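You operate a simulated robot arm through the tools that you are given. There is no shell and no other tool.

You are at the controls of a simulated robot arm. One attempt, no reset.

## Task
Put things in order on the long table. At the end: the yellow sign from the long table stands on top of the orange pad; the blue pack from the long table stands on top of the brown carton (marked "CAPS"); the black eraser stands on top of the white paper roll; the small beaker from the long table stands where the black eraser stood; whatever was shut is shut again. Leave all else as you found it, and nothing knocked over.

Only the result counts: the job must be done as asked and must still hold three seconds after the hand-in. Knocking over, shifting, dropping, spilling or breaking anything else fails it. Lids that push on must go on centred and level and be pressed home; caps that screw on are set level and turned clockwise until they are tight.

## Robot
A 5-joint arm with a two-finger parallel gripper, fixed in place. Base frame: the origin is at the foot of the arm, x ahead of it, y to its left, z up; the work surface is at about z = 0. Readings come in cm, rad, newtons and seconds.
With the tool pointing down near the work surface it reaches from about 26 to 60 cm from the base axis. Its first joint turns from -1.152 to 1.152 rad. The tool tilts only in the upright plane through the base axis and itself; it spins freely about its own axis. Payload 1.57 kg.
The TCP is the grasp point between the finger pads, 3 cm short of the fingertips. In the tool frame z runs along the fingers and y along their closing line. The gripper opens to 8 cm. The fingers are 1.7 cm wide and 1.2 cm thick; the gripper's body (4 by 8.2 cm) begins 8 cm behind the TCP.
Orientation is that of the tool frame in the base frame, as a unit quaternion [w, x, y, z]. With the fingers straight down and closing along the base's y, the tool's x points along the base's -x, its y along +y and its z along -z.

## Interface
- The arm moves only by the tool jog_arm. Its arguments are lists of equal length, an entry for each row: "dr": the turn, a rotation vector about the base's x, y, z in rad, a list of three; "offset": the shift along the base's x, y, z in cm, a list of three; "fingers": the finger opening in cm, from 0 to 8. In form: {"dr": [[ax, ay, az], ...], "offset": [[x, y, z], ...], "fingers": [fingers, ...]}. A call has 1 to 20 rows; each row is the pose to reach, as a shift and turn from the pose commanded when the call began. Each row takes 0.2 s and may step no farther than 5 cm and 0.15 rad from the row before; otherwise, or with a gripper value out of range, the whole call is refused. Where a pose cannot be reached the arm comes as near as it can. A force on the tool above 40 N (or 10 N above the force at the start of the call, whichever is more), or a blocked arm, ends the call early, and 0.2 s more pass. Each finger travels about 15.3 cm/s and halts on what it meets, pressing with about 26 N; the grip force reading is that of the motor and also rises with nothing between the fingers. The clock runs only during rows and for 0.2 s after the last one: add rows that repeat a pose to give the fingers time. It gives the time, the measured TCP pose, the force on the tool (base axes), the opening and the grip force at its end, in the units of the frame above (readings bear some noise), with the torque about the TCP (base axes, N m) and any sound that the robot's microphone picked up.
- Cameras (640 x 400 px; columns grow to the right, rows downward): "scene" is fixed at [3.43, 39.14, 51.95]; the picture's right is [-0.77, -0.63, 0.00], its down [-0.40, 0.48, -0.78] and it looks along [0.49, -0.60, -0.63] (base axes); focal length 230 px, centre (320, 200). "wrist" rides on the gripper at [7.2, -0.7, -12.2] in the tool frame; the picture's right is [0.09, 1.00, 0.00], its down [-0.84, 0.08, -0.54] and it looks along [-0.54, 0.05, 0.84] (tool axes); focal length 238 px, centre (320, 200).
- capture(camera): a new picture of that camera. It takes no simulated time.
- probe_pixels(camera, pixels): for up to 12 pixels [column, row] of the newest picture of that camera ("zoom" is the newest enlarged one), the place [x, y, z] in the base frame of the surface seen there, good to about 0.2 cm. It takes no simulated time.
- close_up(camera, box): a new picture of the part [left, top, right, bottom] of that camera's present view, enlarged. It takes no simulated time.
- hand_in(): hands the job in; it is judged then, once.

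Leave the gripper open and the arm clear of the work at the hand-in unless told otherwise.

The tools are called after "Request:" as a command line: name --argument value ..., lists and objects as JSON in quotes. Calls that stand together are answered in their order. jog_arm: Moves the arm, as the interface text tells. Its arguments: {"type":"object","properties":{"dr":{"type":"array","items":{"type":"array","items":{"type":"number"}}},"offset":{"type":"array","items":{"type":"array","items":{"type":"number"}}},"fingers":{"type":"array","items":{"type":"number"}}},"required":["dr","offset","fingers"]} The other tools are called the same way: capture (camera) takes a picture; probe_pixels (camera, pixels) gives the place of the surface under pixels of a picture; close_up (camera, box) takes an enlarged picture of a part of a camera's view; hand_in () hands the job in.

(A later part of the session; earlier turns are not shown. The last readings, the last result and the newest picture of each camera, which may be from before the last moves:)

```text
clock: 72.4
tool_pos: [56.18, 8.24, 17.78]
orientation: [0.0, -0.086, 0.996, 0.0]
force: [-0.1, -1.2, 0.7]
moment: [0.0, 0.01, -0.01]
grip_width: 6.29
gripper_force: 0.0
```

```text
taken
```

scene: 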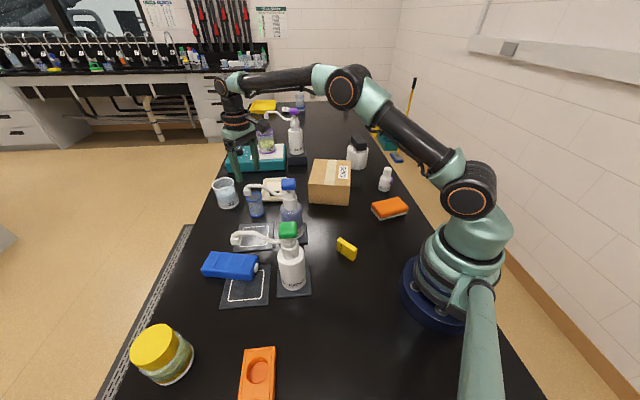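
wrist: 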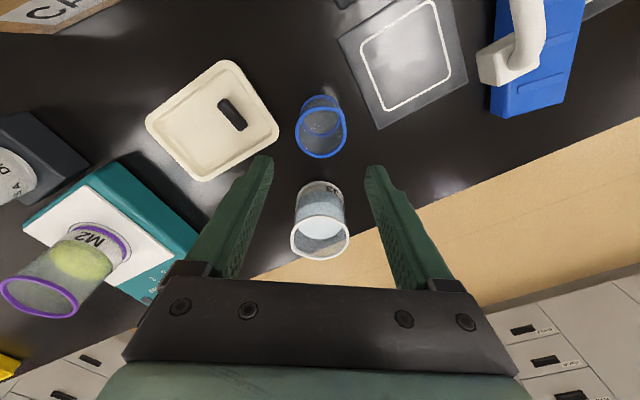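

I check the beaker's placed position by probing its rim.

Request:
probe_pixels --camera "wrist" --pixels '[[297, 135], [344, 135], [322, 156], [305, 151], [338, 152], [315, 97]]'

Request:
close_up --camera "scene" --box '[220, 170, 310, 230]'

```text
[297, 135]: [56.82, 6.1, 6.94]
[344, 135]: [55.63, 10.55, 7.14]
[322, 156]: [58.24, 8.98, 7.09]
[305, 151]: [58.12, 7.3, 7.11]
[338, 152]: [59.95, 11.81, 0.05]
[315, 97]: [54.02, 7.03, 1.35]
```

```text
6.67 times, centred on (265, 200) of scene
```

zoom: 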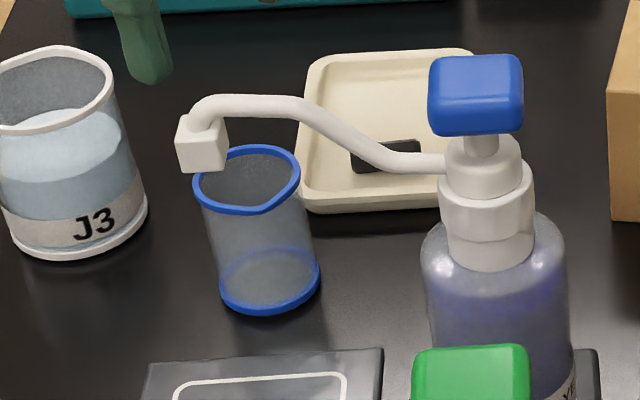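

The beaker stands at ≈[56.1, 8.2], where the eraser was. Next is the blue pack: I rise to z≈25 to clear the spouts, then go above the pack.

Request:
jog_arm --dr '[[0, 0, 0], [0, 0, 0], [0, 0, 0], [0, 0, 0.06], [0, 0, 0.13], [0, 0, 0.19], [0, 0, 0.26], [0, 0, 0.32], [0, 0, 0.388], [0, 0, 0.388]]' --offset '[[-1, 0.3, 2.5], [-2, 0.6, 5], [-3, 1, 7.2], [-4.6, 3.9, 7.2], [-6.3, 6.8, 7.2], [-8, 9.6, 7.2], [-9.7, 12.5, 7.2], [-11.4, 15.4, 7.2], [-13, 18.2, 7.2], [-13, 18.2, 7.2]]' --fingers '[7.5, 7.5, 7.5, 7.5, 7.5, 7.5, 7.5, 7.5, 7.5, 7.5]'

Request:
capture --camera "wrist"

Request:
capture --camera "scene"

```text
clock: 74.6
tool_pos: [43.06, 26.56, 24.89]
orientation: [0.0, -0.277, 0.961, -0.001]
force: [0.1, 0.4, 0.6]
moment: [0.01, -0.02, 0.02]
grip_width: 7.5
gripper_force: 0.1
```

```text
taken
```

wrist: 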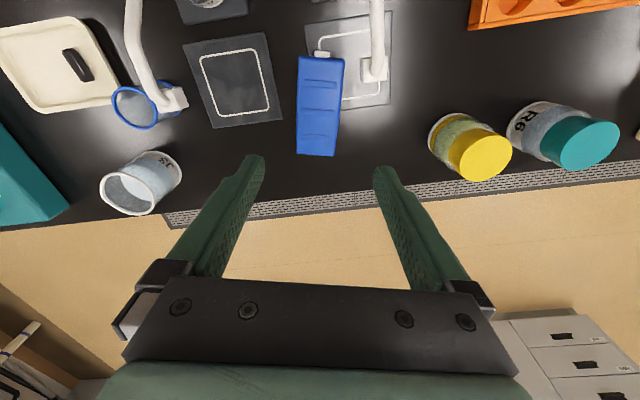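

```text
taken
```

scene: 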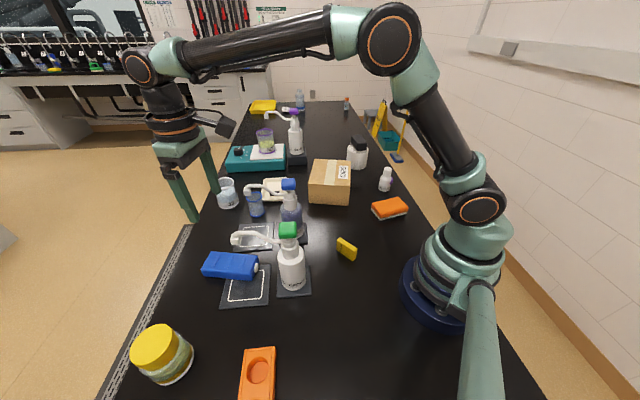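

I enlarge the pack in the wrist view and probe its corners, the mat and the spout.

Request:
close_up --camera "wrist" --box '[270, 10, 410, 170]'

Request:
probe_pixels --camera "wrist" --pixels '[[300, 58], [343, 58], [299, 150], [332, 152], [318, 105], [322, 53], [374, 72], [382, 60], [346, 100], [388, 100], [307, 20], [300, 135]]'

```text
2.50 times, centred on (340, 90) of wrist
```

zoom: 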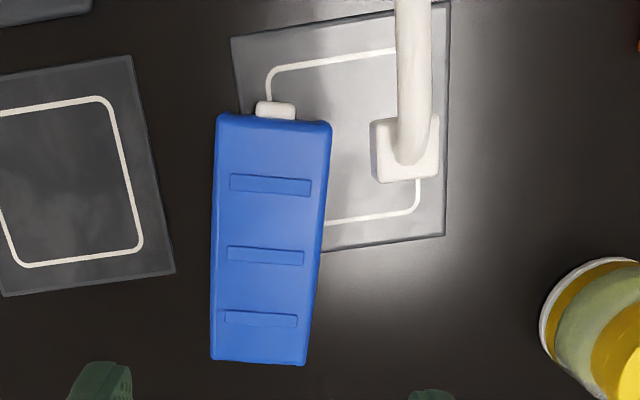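

```text
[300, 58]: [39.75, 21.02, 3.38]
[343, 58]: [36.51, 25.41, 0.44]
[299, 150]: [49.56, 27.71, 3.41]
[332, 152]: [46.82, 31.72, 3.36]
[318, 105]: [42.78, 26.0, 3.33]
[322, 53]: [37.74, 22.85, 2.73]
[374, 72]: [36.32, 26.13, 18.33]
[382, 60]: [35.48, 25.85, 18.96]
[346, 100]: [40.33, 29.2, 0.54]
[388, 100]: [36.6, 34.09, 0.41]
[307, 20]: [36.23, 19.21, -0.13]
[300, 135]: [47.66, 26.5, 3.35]
```

Pack centre ≈ [43.3, 26.4], long axis at ≈34°, width ≈4.9, top z≈3.4; spout tip at [36.3, 26.1, 18]. I align (+0.037), open 6.5, and descend to z≈12 first.

Request:
jog_arm --dr '[[0, 0, 0.037], [0, 0, 0.037], [0, 0, 0.037], [0, 0, 0.037], [0, 0, 0.037], [0, 0, 0.037]]' --offset '[[0.25, -0.1, -1], [0.25, -0.1, -4], [0.25, -0.1, -7], [0.25, -0.1, -10], [0.25, -0.1, -13], [0.25, -0.1, -13]]' --fingers '[6.5, 6.5, 6.5, 6.5, 6.5, 6.5]'

Request:
capture --camera "wrist"

Request:
close_up --camera "scene" --box '[140, 130, 320, 310]'

```text
clock: 76.0
tool_pos: [43.1, 26.46, 11.96]
orientation: [0.0, -0.294, 0.956, 0.0]
force: [-1.2, -0.2, 0.3]
moment: [0.01, 0.0, 0.04]
grip_width: 6.49
gripper_force: 0.1
```

```text
taken
```

wrist: 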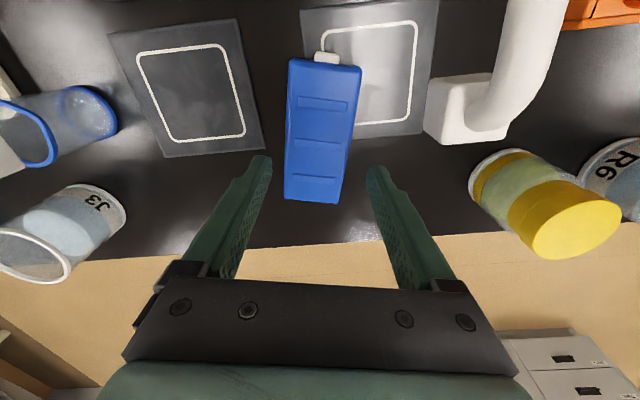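

```text
2.22 times, centred on (230, 220) of scene
```

zoom: 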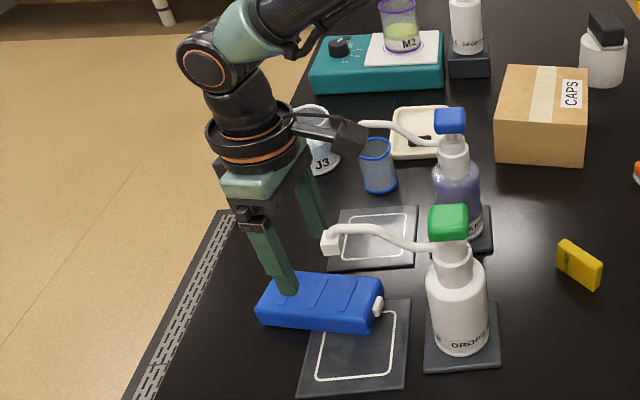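

Alignment is good (pack centred at column ~319). The camera box passes the green spout with roughly 1.7 cm to spare. I descend in steps to z≈7 and look again.

Request:
jog_arm --dr '[[0, 0, 0], [0, 0, 0], [0, 0, 0]]' --offset '[[0.1, 0, -1.5], [0.15, 0, -3.2], [0.15, 0, -4.6]]' --fingers '[6.5, 6.5, 6.5]'

Request:
capture --camera "wrist"

Request:
close_up --camera "scene" --box '[170, 160, 310, 300]'

```text
clock: 76.8
tool_pos: [43.3, 26.28, 7.4]
orientation: [0.0, -0.294, 0.956, 0.0]
force: [0.2, -0.1, 0.1]
moment: [0.0, 0.0, -0.03]
grip_width: 6.51
gripper_force: 0.1
```

```text
taken
```

wrist: 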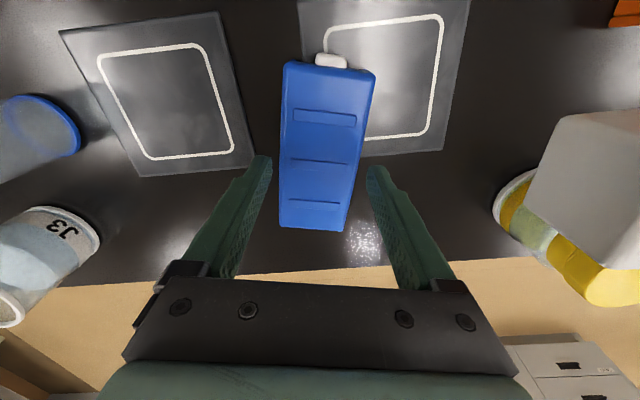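

```text
2.86 times, centred on (240, 230) of scene
```

zoom: 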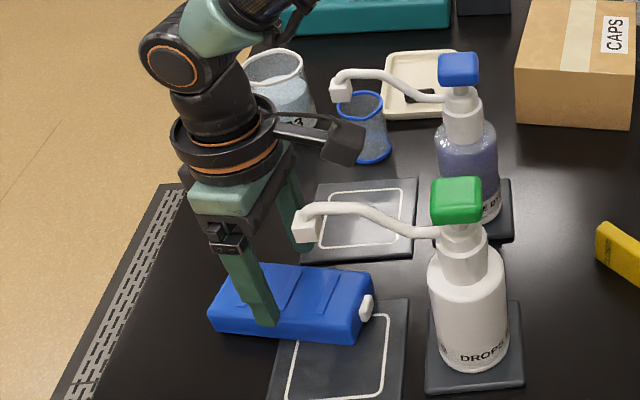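

Continuing down the last 3.7 cm slowly.

Request:
jog_arm --dr '[[0, 0, 0], [0, 0, 0], [0, 0, 0], [0, 0, 0], [0, 0, 0]]' --offset '[[0, 0, -1], [0, 0, -2], [0, 0, -3], [0, 0, -3.7], [0, 0, -3.7]]' --fingers '[6.5, 6.5, 6.5, 6.5, 6.5]'

Request:
capture --camera "wrist"

Request:
close_up --camera "scene" --box '[170, 160, 310, 300]'

```text
clock: 78.0
tool_pos: [43.28, 26.28, 3.84]
orientation: [0.001, -0.293, 0.956, 0.0]
force: [-0.7, -1.4, 0.3]
moment: [0.02, -0.04, -0.02]
grip_width: 6.48
gripper_force: 0.2
```

```text
taken
```

wrist: 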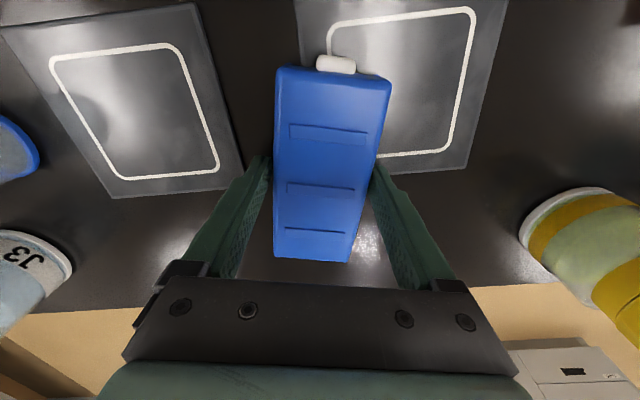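

```text
2.86 times, centred on (240, 230) of scene
```

zoom: 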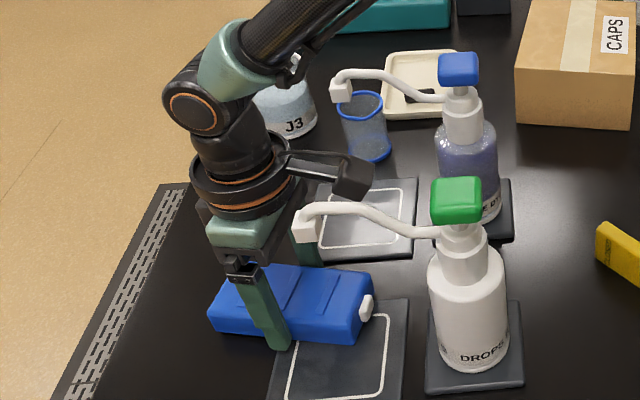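

Fingers straddle the pack; nothing touched. I close gradually.

Request:
jog_arm --dr '[[0, 0, 0], [0, 0, 0], [0, 0, 0], [0, 0, 0], [0, 0, 0], [0, 0, 0]]' --offset '[[0, 0, -0.15], [0, 0, -0.15], [0, 0, -0.15], [0, 0, -0.15], [0, 0, -0.15], [0, 0, -0.15]]' --fingers '[5.9, 5.4, 5, 4.5, 3.8, 3.8]'

Request:
capture --camera "wrist"

```text
clock: 79.4
tool_pos: [43.28, 26.36, 3.8]
orientation: [0.002, -0.294, 0.956, 0.0]
force: [-0.5, -3.8, 18.4]
moment: [-0.13, 0.05, -0.06]
grip_width: 6.15
gripper_force: 26.2
```

```text
taken
```

wrist: 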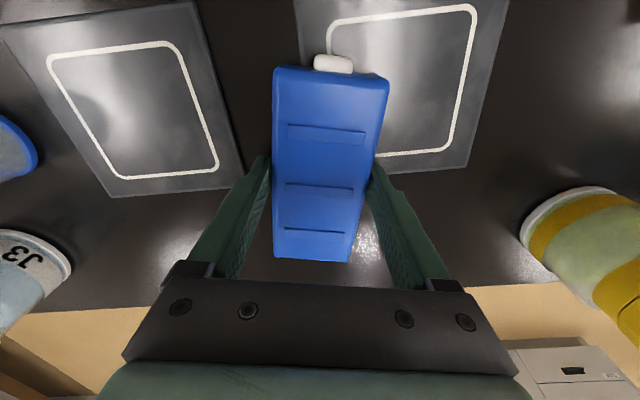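

The closing stopped at 6.15 cm with 18 N upward force: a fingertip seems to rest on the mat. I open a little, raise 0.6 cm and look.

Request:
jog_arm --dr '[[0, 0, 0], [0, 0, 0], [0, 0, 0], [0, 0, 0]]' --offset '[[0, 0, 0], [0, 0, 0.3], [0, 0, 0.55], [0, 0, 0.55]]' --fingers '[6.5, 6.5, 6.5, 6.5]'

Request:
close_up --camera "wrist" --box '[220, 50, 440, 270]'

Request:
close_up --camera "scene" --box '[190, 220, 290, 300]'

```text
clock: 80.4
tool_pos: [43.36, 26.4, 4.23]
orientation: [-0.001, -0.294, 0.956, 0.0]
force: [0.3, -0.2, -0.5]
moment: [0.01, -0.02, 0.01]
grip_width: 6.46
gripper_force: 0.1
```

```text
1.82 times, centred on (330, 160) of wrist
```

zoom: 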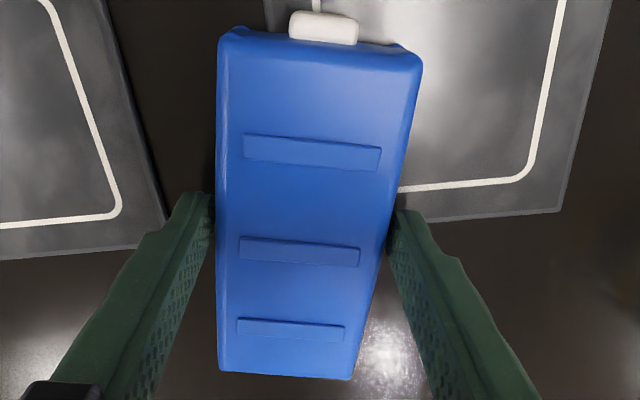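

```text
5.00 times, centred on (240, 260) of scene
```

zoom: 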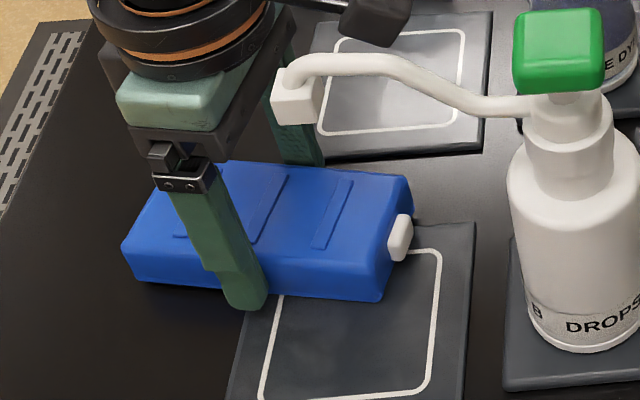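

The pack itself seems about 6 cm wide, so the fingers had likely met it while one tip sat on the mat. At this height (tips ≈1.1) I close again and read the force.

Request:
jog_arm --dr '[[0, 0, 0], [0, 0, 0], [0, 0, 0], [0, 0, 0]]' --offset '[[0, 0, -0.12], [0, 0, -0.12], [0, 0, -0.12], [0, 0, -0.12]]' --fingers '[6.2, 5.8, 5, 5]'

```text
clock: 81.4
tool_pos: [43.31, 26.38, 4.18]
orientation: [0.0, -0.293, 0.956, 0.0]
force: [-2.1, -4.0, 9.3]
moment: [-0.19, 0.23, 0.0]
grip_width: 6.16
gripper_force: 25.8
```

Held at 6.16 cm again. I try a small 0.6 cm lift and watch the force and picture.

Request:
jog_arm --dr '[[0, 0, 0], [0, 0, 0], [0, 0, 0]]' --offset '[[0, 0, 0.3], [0, 0, 0.6], [0, 0, 0.6]]' --fingers '[5, 5, 5]'

Request:
close_up --camera "scene" --box '[190, 220, 290, 300]'

Request:
capture --camera "wrist"

```text
clock: 82.2
tool_pos: [43.35, 26.36, 4.51]
orientation: [-0.001, -0.294, 0.956, 0.0]
force: [0.1, -0.2, -2.7]
moment: [-0.02, 0.01, 0.01]
grip_width: 6.14
gripper_force: 25.7
```

```text
5.00 times, centred on (240, 260) of scene
```

zoom: 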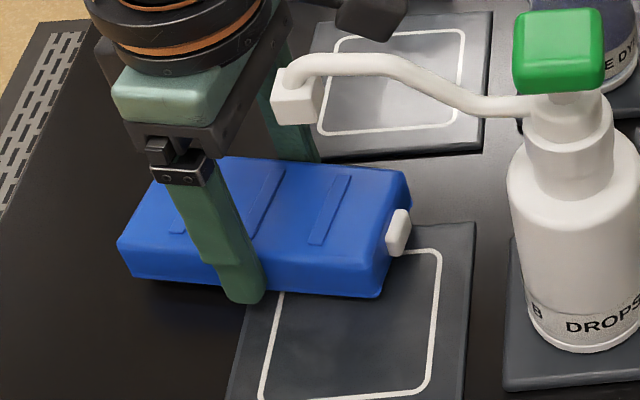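

```text
taken
```

wrist: 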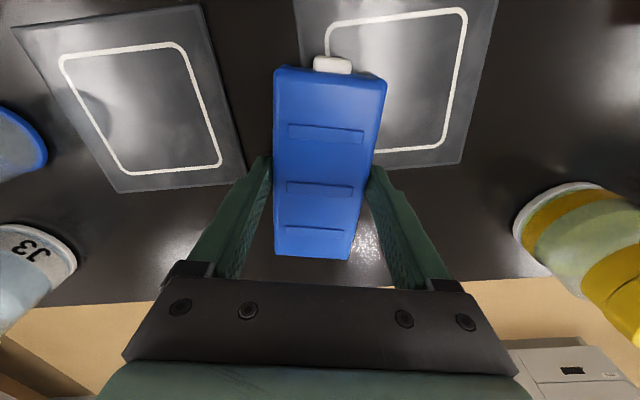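

The pack lifts cleanly (≈2.7 N, shadow under it). I lift it to z≈15 while moving outward to r≈56, away from both spouts.

Request:
jog_arm --dr '[[0, 0, 0], [0, 0, 0], [0, 0, 0], [0, 0, 0], [0, 0, 0], [0, 0, 0], [0, 0, 0]]' --offset '[[0, 0, 1], [0.3, 0.2, 2.8], [1, 0.7, 5], [2, 1.4, 7.2], [3.2, 2.1, 9.2], [4.5, 3, 10.5], [4.5, 3, 10.5]]' --fingers '[5, 5, 5, 5, 5, 5, 5]'

Request:
capture --camera "wrist"

```text
clock: 83.8
tool_pos: [47.78, 29.47, 15.25]
orientation: [0.0, -0.294, 0.956, 0.001]
force: [0.7, -0.7, -2.1]
moment: [-0.02, -0.02, 0.03]
grip_width: 6.15
gripper_force: 26.1
```

```text
taken
```

wrist: 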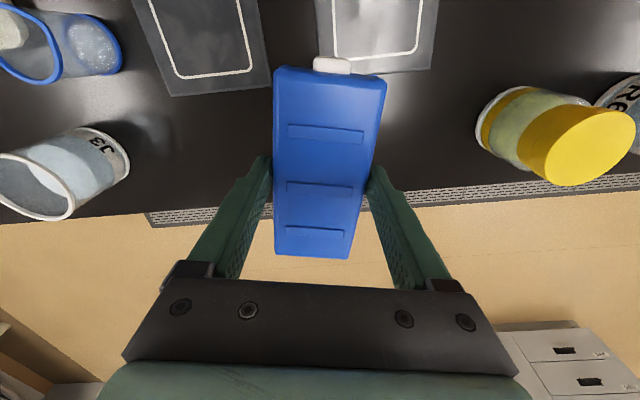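

No slip visible. I carry it along the arc at r≈56, z≈15 — first half.

Request:
jog_arm --dr '[[0, 0, -0.025], [0, 0, -0.0532], [0, 0, -0.1064], [0, 0, -0.1596], [0, 0, -0.2128], [0, 0, -0.266], [0, 0, -0.3192], [0, 0, -0.3724], [0, 0, -0.4256], [0, 0, -0.479]]' --offset '[[0.7, -1.25, 0], [1.44, -2.64, 0], [2.79, -5.29, 0], [4.01, -8.01, 0], [5.07, -10.8, 0], [5.99, -13.64, 0], [6.75, -16.52, 0], [7.36, -19.43, 0], [7.81, -22.38, 0], [8.1, -25.35, 0]]' --fingers '[5, 5, 5, 5, 5, 5, 5, 5, 5, 5]'

Request:
capture --camera "wrist"

```text
clock: 86.0
tool_pos: [55.51, 4.02, 15.12]
orientation: [0.0, -0.059, 0.998, 0.0]
force: [-0.2, -0.2, -1.6]
moment: [0.01, -0.02, 0.0]
grip_width: 6.14
gripper_force: 26.2
```

```text
taken
```

wrist: 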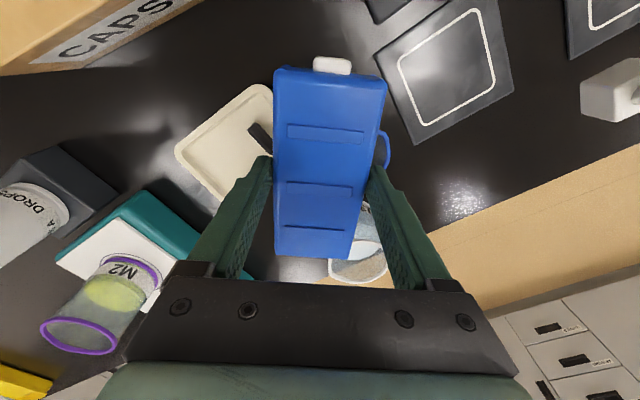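

Second half of the arc, ending above the carton's middle [45.25, −17.35], turning the pack to line up with the carton.

Request:
jog_arm --dr '[[0, 0, -0.1217], [0, 0, -0.2433], [0, 0, -0.365], [0, 0, -0.4867], [0, 0, -0.6083], [0, 0, -0.73], [0, 0, -0.8517], [0, 0, -0.9733], [0, 0, -1.095], [0, 0, -1.095]]' --offset '[[0.1, -2.97, 0], [0.1, -5.95, 0], [-0.06, -8.93, 0], [-0.4, -11.89, 0], [-0.9, -14.83, 0], [-2.5, -17.35, 0], [-4.85, -19.05, 0], [-7.55, -20.35, 0], [-10.6, -21.4, 0], [-10.6, -21.4, 0]]' --fingers '[5, 5, 5, 5, 5, 5, 5, 5, 5, 5]'

Request:
capture --camera "wrist"

Request:
close_up --camera "scene" --box '[270, 110, 400, 230]'

```text
clock: 88.2
tool_pos: [45.04, -17.28, 15.14]
orientation: [0.0, 0.47, 0.882, 0.0]
force: [-0.8, -0.4, -1.5]
moment: [-0.01, 0.01, 0.02]
grip_width: 6.18
gripper_force: 25.9
```

```text
taken
```

wrist: 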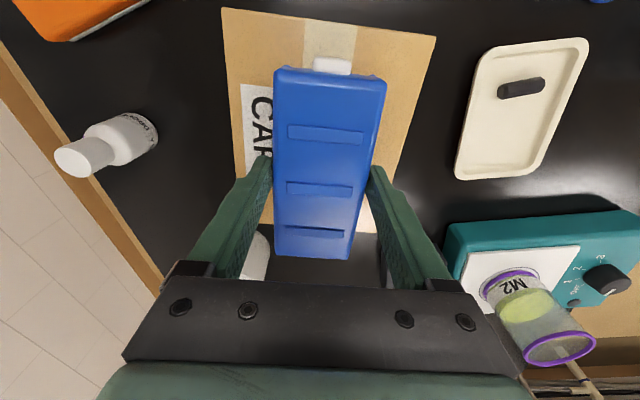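

```text
3.33 times, centred on (335, 170) of scene
```

zoom: 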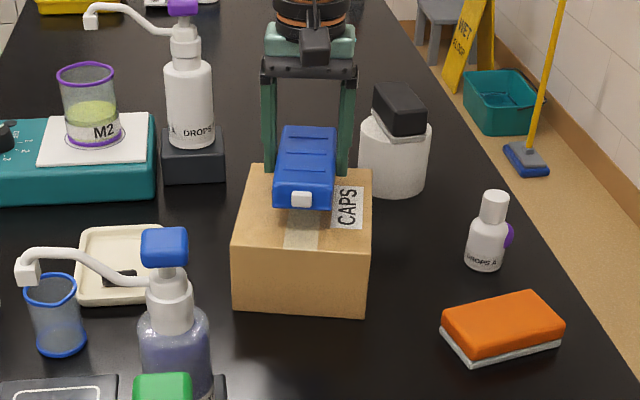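

Lined up over the carton. I lower to TCP z≈13.2 and read the force, then continue in small steps.

Request:
jog_arm --dr '[[0, 0, 0], [0, 0, 0], [0, 0, 0], [0, 0, 0]]' --offset '[[0.1, 0, -0.7], [0.15, 0, -1.3], [0.15, 0, -1.8], [0.15, 0, -2.0]]' --fingers '[5, 5, 5, 5]'

Request:
close_up --camera "scene" --box '[280, 140, 380, 220]'

```text
clock: 89.2
tool_pos: [45.45, -17.47, 13.09]
orientation: [0.0, 0.469, 0.883, 0.0]
force: [0.9, 0.2, -2.3]
moment: [0.04, 0.01, -0.02]
grip_width: 6.18
gripper_force: 25.4
```

```text
5.00 times, centred on (330, 180) of scene
```

zoom: 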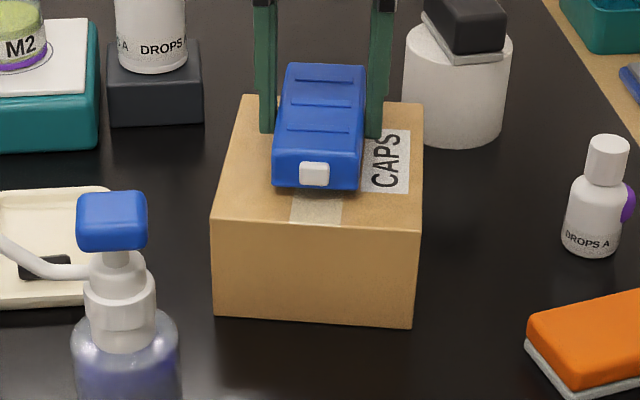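

Still hanging. I continue down by 0.4 cm.

Request:
jog_arm --dr '[[0, 0, 0], [0, 0, 0], [0, 0, 0]]' --offset '[[0, 0, -0.2], [0, 0, -0.35], [0, 0, -0.4]]' --fingers '[5, 5, 5]'

```text
clock: 90.0
tool_pos: [45.39, -17.29, 12.59]
orientation: [0.0, 0.47, 0.883, 0.0]
force: [-0.1, 0.9, -1.4]
moment: [0.01, -0.02, 0.0]
grip_width: 6.18
gripper_force: 25.5
```

Request:
jog_arm --dr '[[0, 0, 0], [0, 0, 0]]' --offset '[[0, 0, -0.15], [0, 0, -0.2]]' --fingers '[5, 5]'

```text
clock: 90.6
tool_pos: [45.41, -17.4, 12.42]
orientation: [0.0, 0.47, 0.883, 0.001]
force: [-0.6, 0.0, -1.5]
moment: [0.05, 0.03, -0.03]
grip_width: 6.14
gripper_force: 25.5
```

The force still shows the pack hanging (−1.5 N) at z=12.42; I go down another 0.2 cm.

Request:
jog_arm --dr '[[0, 0, 0], [0, 0, 0]]' --offset '[[0, 0, -0.12], [0, 0, -0.22]]' --fingers '[5, 5]'

Request:
close_up --camera "scene" --box '[280, 140, 380, 220]'

```text
clock: 91.2
tool_pos: [45.35, -17.38, 12.3]
orientation: [0.0, 0.469, 0.883, 0.0]
force: [-0.2, 0.7, -0.7]
moment: [-0.11, 0.02, 0.01]
grip_width: 6.17
gripper_force: 26.5
```

```text
5.00 times, centred on (330, 180) of scene
```

zoom: 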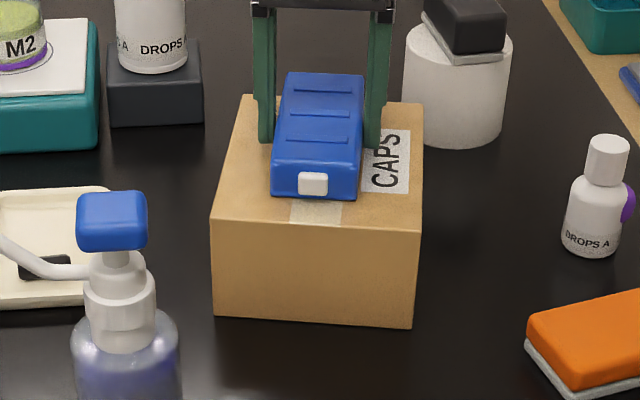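

Contact seems to begin (moment −0.11). One more 0.12 cm.

Request:
jog_arm --dr '[[0, 0, 0], [0, 0, 0]]' --offset '[[0, 0, -0.08], [0, 0, -0.12]]' --fingers '[5, 5]'

```text
clock: 91.8
tool_pos: [45.53, -17.44, 12.23]
orientation: [0.001, 0.47, 0.883, 0.0]
force: [-0.7, 4.0, 10.2]
moment: [0.1, 0.24, -0.1]
grip_width: 6.17
gripper_force: 25.8
```

Contact at 10 N. I relax 0.08 cm and open slowly to 7.4 cm.

Request:
jog_arm --dr '[[0, 0, 0], [0, 0, 0], [0, 0, 0], [0, 0, 0], [0, 0, 0], [0, 0, 0]]' --offset '[[0, 0, 0.08], [0, 0, 0.1], [0, 0, 0.1], [0, 0, 0.1], [0, 0, 0.1], [0, 0, 0.1]]' --fingers '[5, 6.2, 6.5, 6.8, 7.1, 7.4]'

Request:
capture --camera "wrist"

Request:
close_up --camera "scene" --box '[280, 140, 380, 220]'

```text
clock: 93.2
tool_pos: [45.51, -17.37, 12.32]
orientation: [0.0, 0.469, 0.883, -0.001]
force: [0.8, 0.2, -0.8]
moment: [0.0, 0.0, 0.04]
grip_width: 7.4
gripper_force: 0.0
```

```text
taken
```

wrist: 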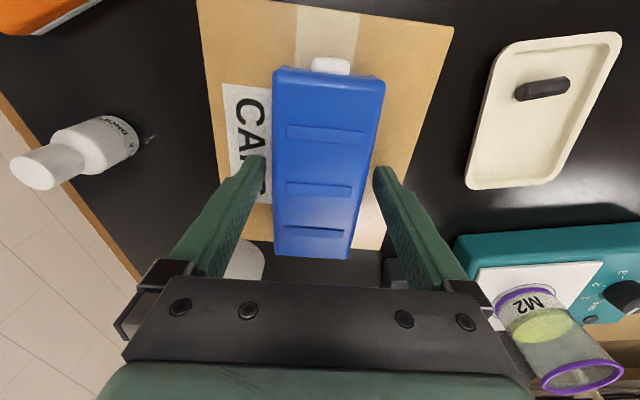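

```text
5.00 times, centred on (330, 180) of scene
```

zoom: 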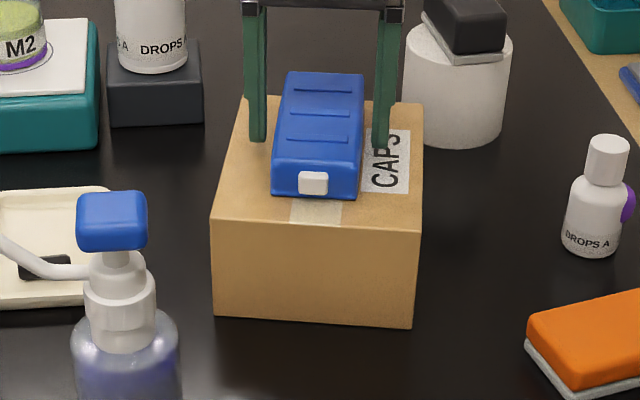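

Released. I check the pack's overhang by probing its top corners and the carton's edges.

Request:
probe_pixels --camera "wrist" --pixels '[[280, 75], [380, 84], [280, 250], [348, 252], [325, 160], [370, 245], [448, 30], [200, 8], [400, 150], [280, 255]]'

Request:
probe_pixels --camera "zoom" --pixels '[[214, 216], [420, 228], [250, 98], [418, 106], [290, 76], [360, 78], [275, 165], [355, 168]]'

```text
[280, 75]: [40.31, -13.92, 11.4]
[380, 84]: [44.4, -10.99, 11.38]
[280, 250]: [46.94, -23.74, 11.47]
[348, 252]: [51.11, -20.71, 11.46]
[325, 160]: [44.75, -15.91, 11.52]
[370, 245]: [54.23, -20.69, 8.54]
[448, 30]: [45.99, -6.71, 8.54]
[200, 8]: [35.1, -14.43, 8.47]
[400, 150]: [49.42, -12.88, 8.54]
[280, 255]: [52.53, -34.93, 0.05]
```

```text
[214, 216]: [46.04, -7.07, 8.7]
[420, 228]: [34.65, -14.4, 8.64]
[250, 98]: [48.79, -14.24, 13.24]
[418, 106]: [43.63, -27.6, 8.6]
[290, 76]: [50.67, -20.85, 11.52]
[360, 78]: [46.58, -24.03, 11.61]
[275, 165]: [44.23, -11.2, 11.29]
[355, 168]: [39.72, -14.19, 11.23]
```

The pack lies level on the carton, fully inside its top (centre [45.7, −17.4]). I rise clear.

Request:
jog_arm --dr '[[0, 0, 0], [0, 0, 0], [0, 0, 0], [0, 0, 0], [0, 0, 0]]' --offset '[[0, 0, 0.8], [0, 0, 2.4], [0, 0, 4.6], [0, 0, 7], [0, 0, 9]]' --fingers '[7.5, 7.5, 7.5, 7.5, 7.5]'

Request:
capture --camera "scene"

Request:
close_up --camera "scene" --box '[310, 225, 380, 275]'

```text
clock: 94.4
tool_pos: [45.56, -17.36, 21.41]
orientation: [-0.001, 0.47, 0.883, 0.0]
force: [-0.5, 0.5, 0.0]
moment: [0.0, 0.03, 0.05]
grip_width: 7.48
gripper_force: 0.0
```

```text
taken
```

scene: 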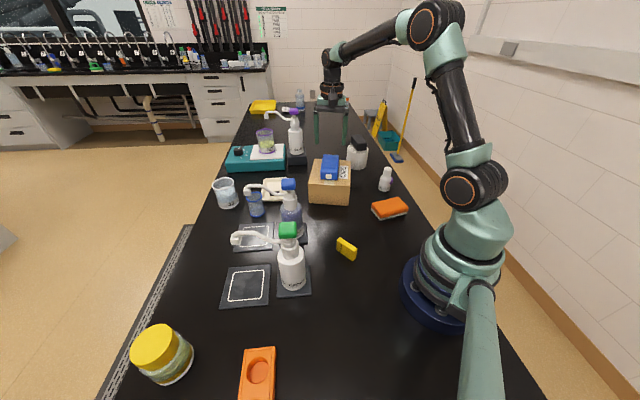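

```text
8.00 times, centred on (345, 250) of scene
```

zoom: 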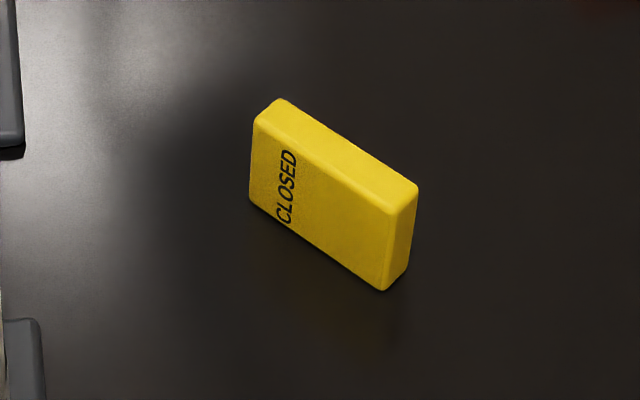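

The sign stands on its side edge; its top (text end) points to +x. I probe its corners exactly.

Request:
probe_pixels --camera "zoom" --pixels '[[283, 104], [258, 120], [389, 212], [411, 190], [384, 286], [253, 203], [404, 268], [320, 200], [335, 155], [300, 230]]'

```text
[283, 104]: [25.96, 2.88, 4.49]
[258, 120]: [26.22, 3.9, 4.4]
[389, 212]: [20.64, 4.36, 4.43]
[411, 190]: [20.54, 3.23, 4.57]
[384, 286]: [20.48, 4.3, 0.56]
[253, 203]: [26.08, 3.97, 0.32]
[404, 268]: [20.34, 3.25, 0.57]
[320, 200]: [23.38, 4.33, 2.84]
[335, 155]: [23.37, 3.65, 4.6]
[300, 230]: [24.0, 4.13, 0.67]
```

Sign: x 20.3–26.4, y ≈ 3.0–4.2, height 4.6, long axis at −4°. I'll first shift it to an open place (r≈31, θ≈−4°) where I can take it with an inclined tool. I go above it at [27, 3.9, 16].

Request:
jog_arm --dr '[[0, 0, 0.0756], [0, 0, 0.1512], [0, 0, 0.2268], [0, 0, 0.3023], [0, 0, 0.3779], [0, 0, 0.4535], [0, 0, 0.5291], [0, 0, 0.6047], [0, 0, 0.6803], [0, 0, 0.7558], [0, 0, 0.8314], [0, 0, 0.907]]' --offset '[[-1.55, 1.78, 0], [-3.1, 3.55, 0], [-4.65, 5.33, 0], [-6.2, 7.1, 0], [-7.75, 8.88, 0], [-9.3, 10.65, 0], [-10.85, 12.43, 0], [-12.4, 14.2, 0], [-13.95, 15.98, -1.5], [-15.5, 17.75, -3], [-17.05, 19.53, -4.5], [-18.6, 21.3, -5.5]]' --fingers '[6, 4, 3.5, 3.5, 3.5, 3.5, 3.5, 3.5, 3.5, 3.5, 3.5, 3.5]'

Request:
capture --camera "wrist"

Request:
capture --camera "scene"

```text
clock: 97.0
tool_pos: [26.88, 3.66, 15.75]
orientation: [0.0, 0.035, 0.999, 0.0]
force: [0.1, -0.3, -0.5]
moment: [-0.03, -0.02, -0.01]
grip_width: 3.5
gripper_force: 0.1
```

```text
taken
```

wrist: 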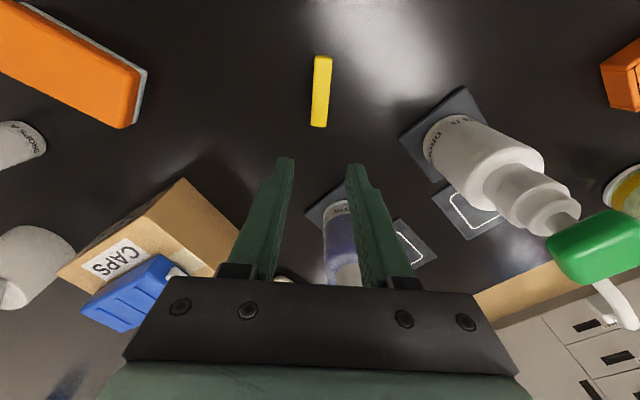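

```text
taken
```

scene: 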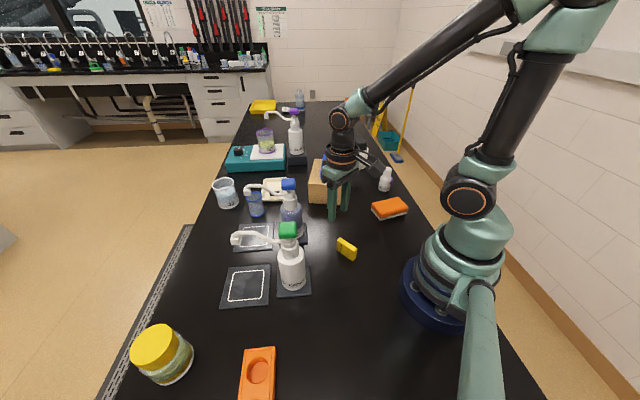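

The sign lies along the tool's plane at wrist (321, 90). I tilt the tool 0.15 rad inward and go to [24.4, 3.55] at z≈8.

Request:
jog_arm --dr '[[-0.007, 0.049, 0], [-0.015, 0.099, 0], [-0.022, 0.148, 0], [-0.022, 0.148, 0], [-0.022, 0.148, 0]]' --offset '[[-0.8, 0, -1.5], [-1.6, -0.05, -3.5], [-2.45, -0.1, -5.5], [-2.45, -0.1, -7.5], [-2.45, -0.1, -7.5]]' --fingers '[3.5, 3.5, 3.5, 3.5, 3.5]'

Request:
capture --camera "wrist"

Request:
capture --camera "scene"

```text
clock: 98.2
tool_pos: [24.47, 3.94, 8.05]
orientation: [-0.073, 0.036, 0.997, -0.014]
force: [-0.1, -0.5, 0.2]
moment: [0.03, 0.0, 0.01]
grip_width: 3.48
gripper_force: 0.1
```

```text
taken
```

wrist: 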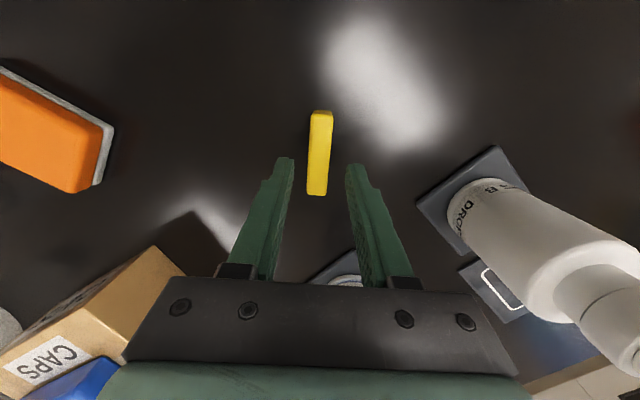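

```text
taken
```

scene: 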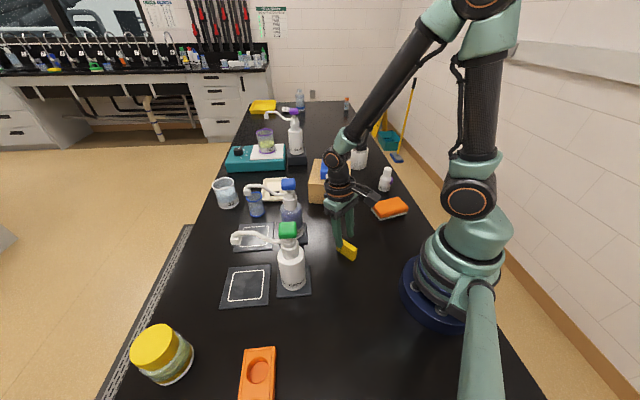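

Centred (fingers at columns 292/347, sign at ~320). I descend to z≈3.4 and close slowly.

Request:
jog_arm --dr '[[0, 0, 0], [0, 0, 0], [0, 0, 0], [0, 0, 0], [0, 0, 0], [0, 0, 0], [0, 0, 0], [0, 0, 0], [0, 0, 0]]' --offset '[[0, 0, -1.6], [0, 0, -3.2], [0, 0, -4.2], [0, 0, -4.6], [0, 0, -4.6], [0, 0, -4.6], [0, 0, -4.6], [0, 0, -4.6], [0, 0, -4.6]]' --fingers '[3.5, 3.5, 3.5, 3.5, 2.8, 2.2, 1.7, 1.2, 0.8]'

Request:
capture --camera "wrist"

Request:
close_up --camera "scene" --box '[300, 180, 400, 280]'

```text
clock: 100.2
tool_pos: [24.54, 3.81, 3.85]
orientation: [-0.073, 0.035, 0.997, -0.014]
force: [-0.5, 0.4, -0.6]
moment: [0.04, -0.01, 0.01]
grip_width: 1.5
gripper_force: 25.8
```

```text
taken
```

wrist: 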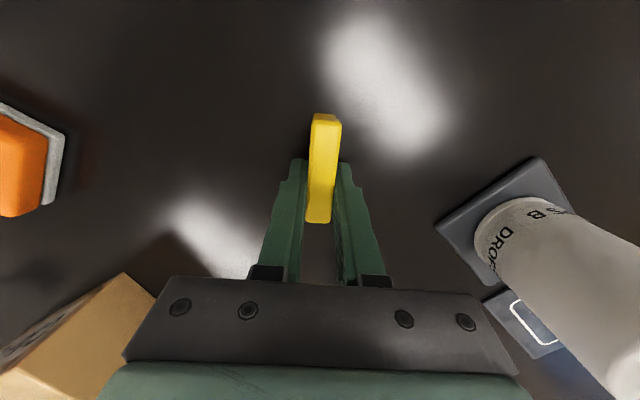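

```text
4.00 times, centred on (350, 230) of scene
```

zoom: 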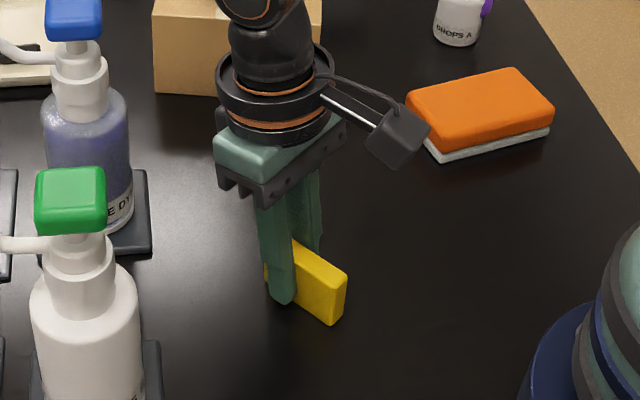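

Gripped (1.5 cm). I lift 2 cm and carry it slowly to the open place at [30.9, −2.2].

Request:
jog_arm --dr '[[0, 0, 0], [0, 0, 0], [0.003, 0, 0], [0.008, 0, 0], [0.012, 0, 0], [0.016, -0.001, -0.001], [0.02, -0.001, -0.001], [0.024, -0.001, -0.001], [0.028, -0.002, -0.002], [0.032, -0.002, -0.002], [0.032, -0.002, -0.002]]' --offset '[[0, 0, 0.5], [0, 0, 1.3], [0.4, -0.4, 2], [1.3, -1.2, 2], [2.2, -2.1, 2], [3.1, -2.9, 2], [4, -3.7, 2], [4.9, -4.6, 2], [5.8, -5.4, 2], [6.4, -5.9, 2], [6.4, -5.9, 2]]' --fingers '[0.8, 0.8, 0.8, 0.8, 0.8, 0.8, 0.8, 0.8, 0.8, 0.8, 0.8]'

Request:
capture --camera "wrist"

Request:
close_up --camera "scene" --box '[280, 160, 400, 280]'

```text
clock: 102.6
tool_pos: [30.64, -2.17, 5.52]
orientation: [-0.073, 0.034, 0.997, 0.003]
force: [-0.3, -0.3, 0.4]
moment: [-0.02, 0.0, -0.01]
grip_width: 1.51
gripper_force: 25.8
```

```text
taken
```

wrist: 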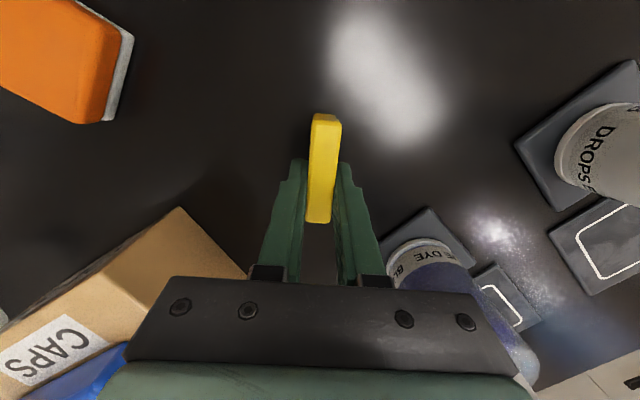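

```text
3.33 times, centred on (340, 220) of scene
```

zoom: 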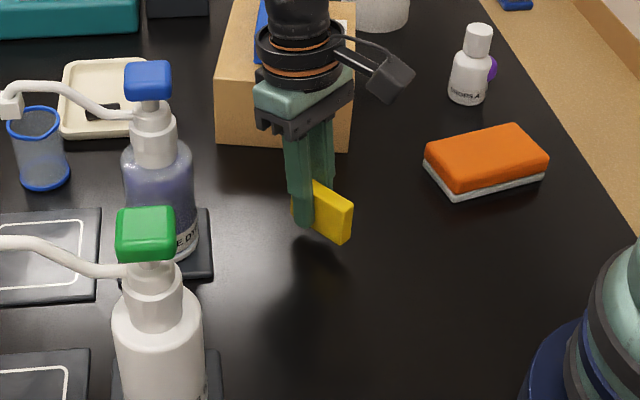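

Held steady. I lower it back to the table (−1.95 cm), then open the fingers.

Request:
jog_arm --dr '[[0, 0, 0], [0, 0, 0], [0, 0, 0], [0, 0, 0]]' --offset '[[0, 0, -0.7], [0, 0, -1.4], [0, 0, -1.8], [0, 0, -1.95]]' --fingers '[0.8, 0.8, 0.8, 0.8]'

Request:
close_up --camera "scene" --box '[300, 200, 370, 260]'

```text
clock: 103.6
tool_pos: [30.83, -2.09, 3.72]
orientation: [-0.073, 0.035, 0.997, 0.002]
force: [-0.2, -0.2, -0.6]
moment: [0.02, 0.02, 0.01]
grip_width: 1.48
gripper_force: 25.9
```

```text
6.67 times, centred on (335, 230) of scene
```

zoom: 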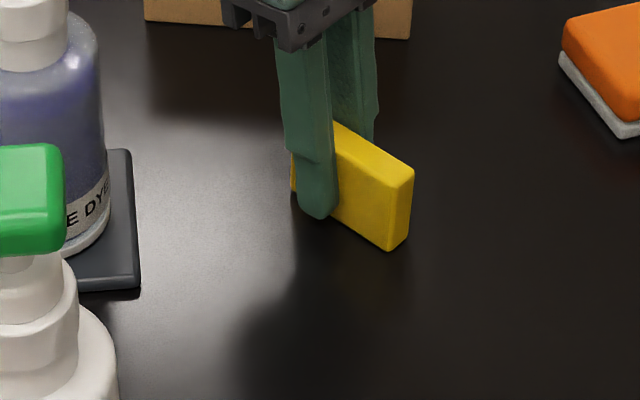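

Request:
jog_arm --dr '[[0, 0, 0], [0, 0, 0], [0, 0, 0]]' --offset '[[0, 0, -0.06], [0, 0, -0.12], [0, 0, -0.12]]' --fingers '[0.8, 0.8, 0.8]'

```text
clock: 104.4
tool_pos: [30.86, -1.96, 3.69]
orientation: [-0.074, 0.035, 0.997, 0.002]
force: [-5.4, 2.9, 19.9]
moment: [0.12, 0.24, -0.01]
grip_width: 1.5
gripper_force: 25.7
```

Contact (19.9 N). I relax 0.1 cm and open slowly to 3.5 cm.

Request:
jog_arm --dr '[[0, 0, 0], [0, 0, 0], [0, 0, 0], [0, 0, 0], [0, 0, 0], [0, 0, 0]]' --offset '[[0, 0, 0.1], [0, 0, 0.1], [0, 0, 0.1], [0, 0, 0.1], [0, 0, 0.1], [0, 0, 0.1]]' --fingers '[0.8, 1.6, 2, 2.5, 3, 3.5]'

Request:
close_up --camera "scene" --box '[300, 200, 370, 260]'

Request:
capture --camera "wrist"

```text
clock: 105.8
tool_pos: [30.89, -2.13, 3.85]
orientation: [-0.073, 0.034, 0.997, 0.003]
force: [-0.6, -0.2, 0.0]
moment: [-0.02, 0.01, -0.01]
grip_width: 3.5
gripper_force: 0.1
```

```text
6.67 times, centred on (335, 230) of scene
```

zoom: 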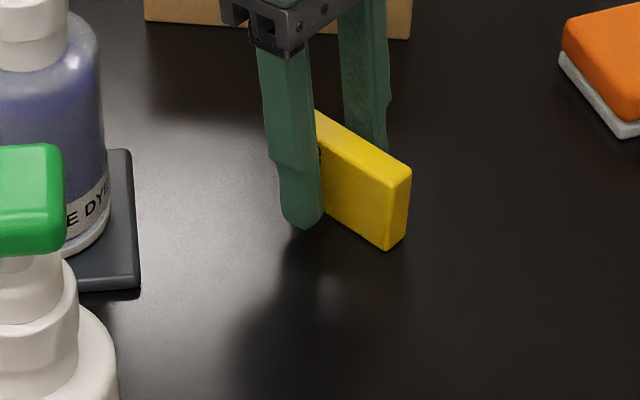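

```text
taken
```

wrist: 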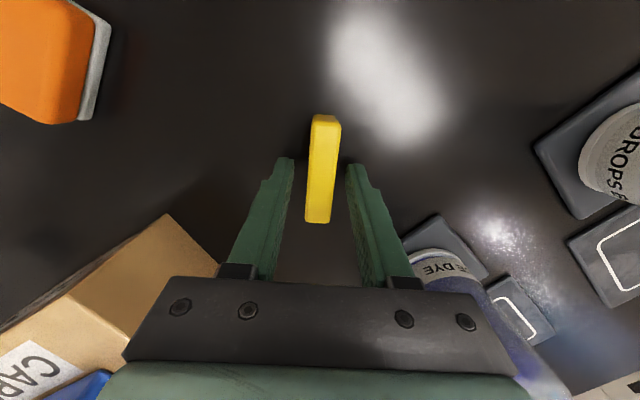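

The sign stands on its edge between the open fingers. I probe its inner end, where its foot is.

Request:
probe_pixels --camera "zoom" --pixels '[[386, 245], [405, 232], [390, 184], [408, 168], [330, 140], [345, 200], [325, 122]]'

Request:
probe_pixels --camera "wrist" --pixels '[[316, 117], [338, 118], [307, 220], [328, 220], [320, 170]]'

```text
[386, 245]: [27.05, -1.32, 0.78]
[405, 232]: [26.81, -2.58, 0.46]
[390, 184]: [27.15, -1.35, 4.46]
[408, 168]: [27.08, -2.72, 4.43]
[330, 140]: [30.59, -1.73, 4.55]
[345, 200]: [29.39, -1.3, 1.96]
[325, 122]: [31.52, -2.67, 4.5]
```

```text
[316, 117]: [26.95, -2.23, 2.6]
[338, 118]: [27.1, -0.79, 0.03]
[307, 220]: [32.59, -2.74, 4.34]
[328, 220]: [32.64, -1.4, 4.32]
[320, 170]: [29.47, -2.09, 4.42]
```

The sign's foot end is at x≈26.9, top end x≈32.9. I now tilt the tool inward to 45° around the grasp point (fingers open, moving in the sign's plane) to see if the joint allows it.

Request:
jog_arm --dr '[[0.0086, 0.127, 0], [0.0173, 0.253, 0], [0.0259, 0.38, 0], [0.0346, 0.507, 0], [0.0432, 0.634, 0], [0.0432, 0.634, 0]]' --offset '[[-0.13, 0, 0.1], [-0.26, 0, 0.1], [-0.39, 0.03, 0], [-0.52, 0.05, 0], [-0.65, 0.08, 0], [-0.65, 0.08, 0]]' --fingers '[3.5, 3.5, 3.5, 3.5, 3.5, 3.5]'

Request:
capture --camera "wrist"

Request:
capture --camera "scene"

```text
clock: 107.2
tool_pos: [30.18, -2.02, 3.74]
orientation: [-0.382, 0.033, 0.924, 0.013]
force: [0.2, -0.1, 0.6]
moment: [0.02, 0.01, -0.01]
grip_width: 3.51
gripper_force: 0.1
```

```text
taken
```

wrist: 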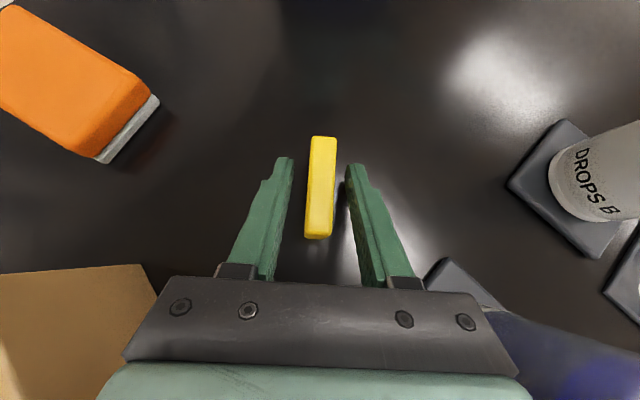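

```text
taken
```

scene: 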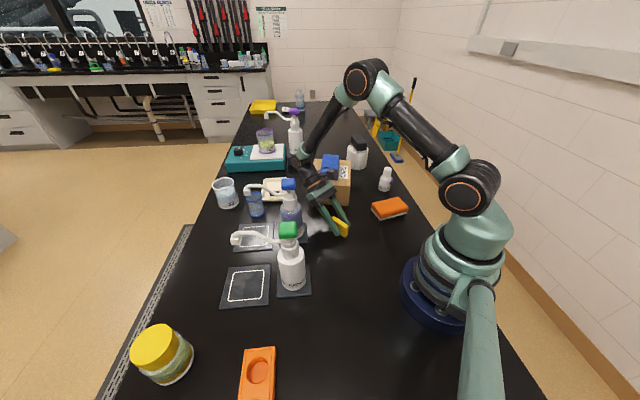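

The 45° inward tilt works. I tilt a bit more to 55° (so the later release needs only 35°) and lower to z≈3.2.

Request:
jog_arm --dr '[[0.006, 0.0875, 0], [0.0119, 0.1747, 0], [0.0119, 0.1747, 0], [0.0119, 0.1747, 0]]' --offset '[[0.03, 0, 0], [0.05, 0, 0], [0.05, 0, -0.35], [0.05, 0, -0.55]]' --fingers '[3.5, 3.5, 3.5, 3.5]'

Request:
capture --camera "wrist"

Request:
close_up --camera "scene" --box '[280, 150, 400, 260]'

```text
clock: 108.2
tool_pos: [30.09, -2.13, 3.13]
orientation: [-0.461, 0.031, 0.887, 0.015]
force: [0.1, 0.0, 0.1]
moment: [0.0, 0.01, 0.01]
grip_width: 3.52
gripper_force: 0.0
```

```text
taken
```

wrist: 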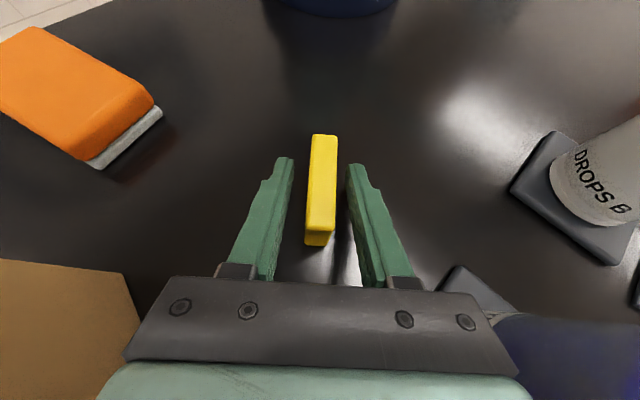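

```text
3.64 times, centred on (340, 205) of scene
```

zoom: 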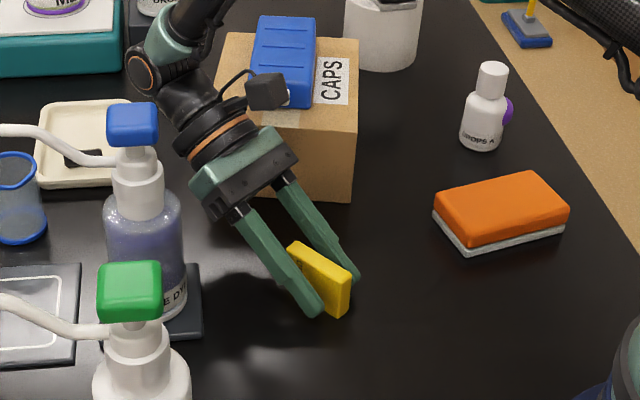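

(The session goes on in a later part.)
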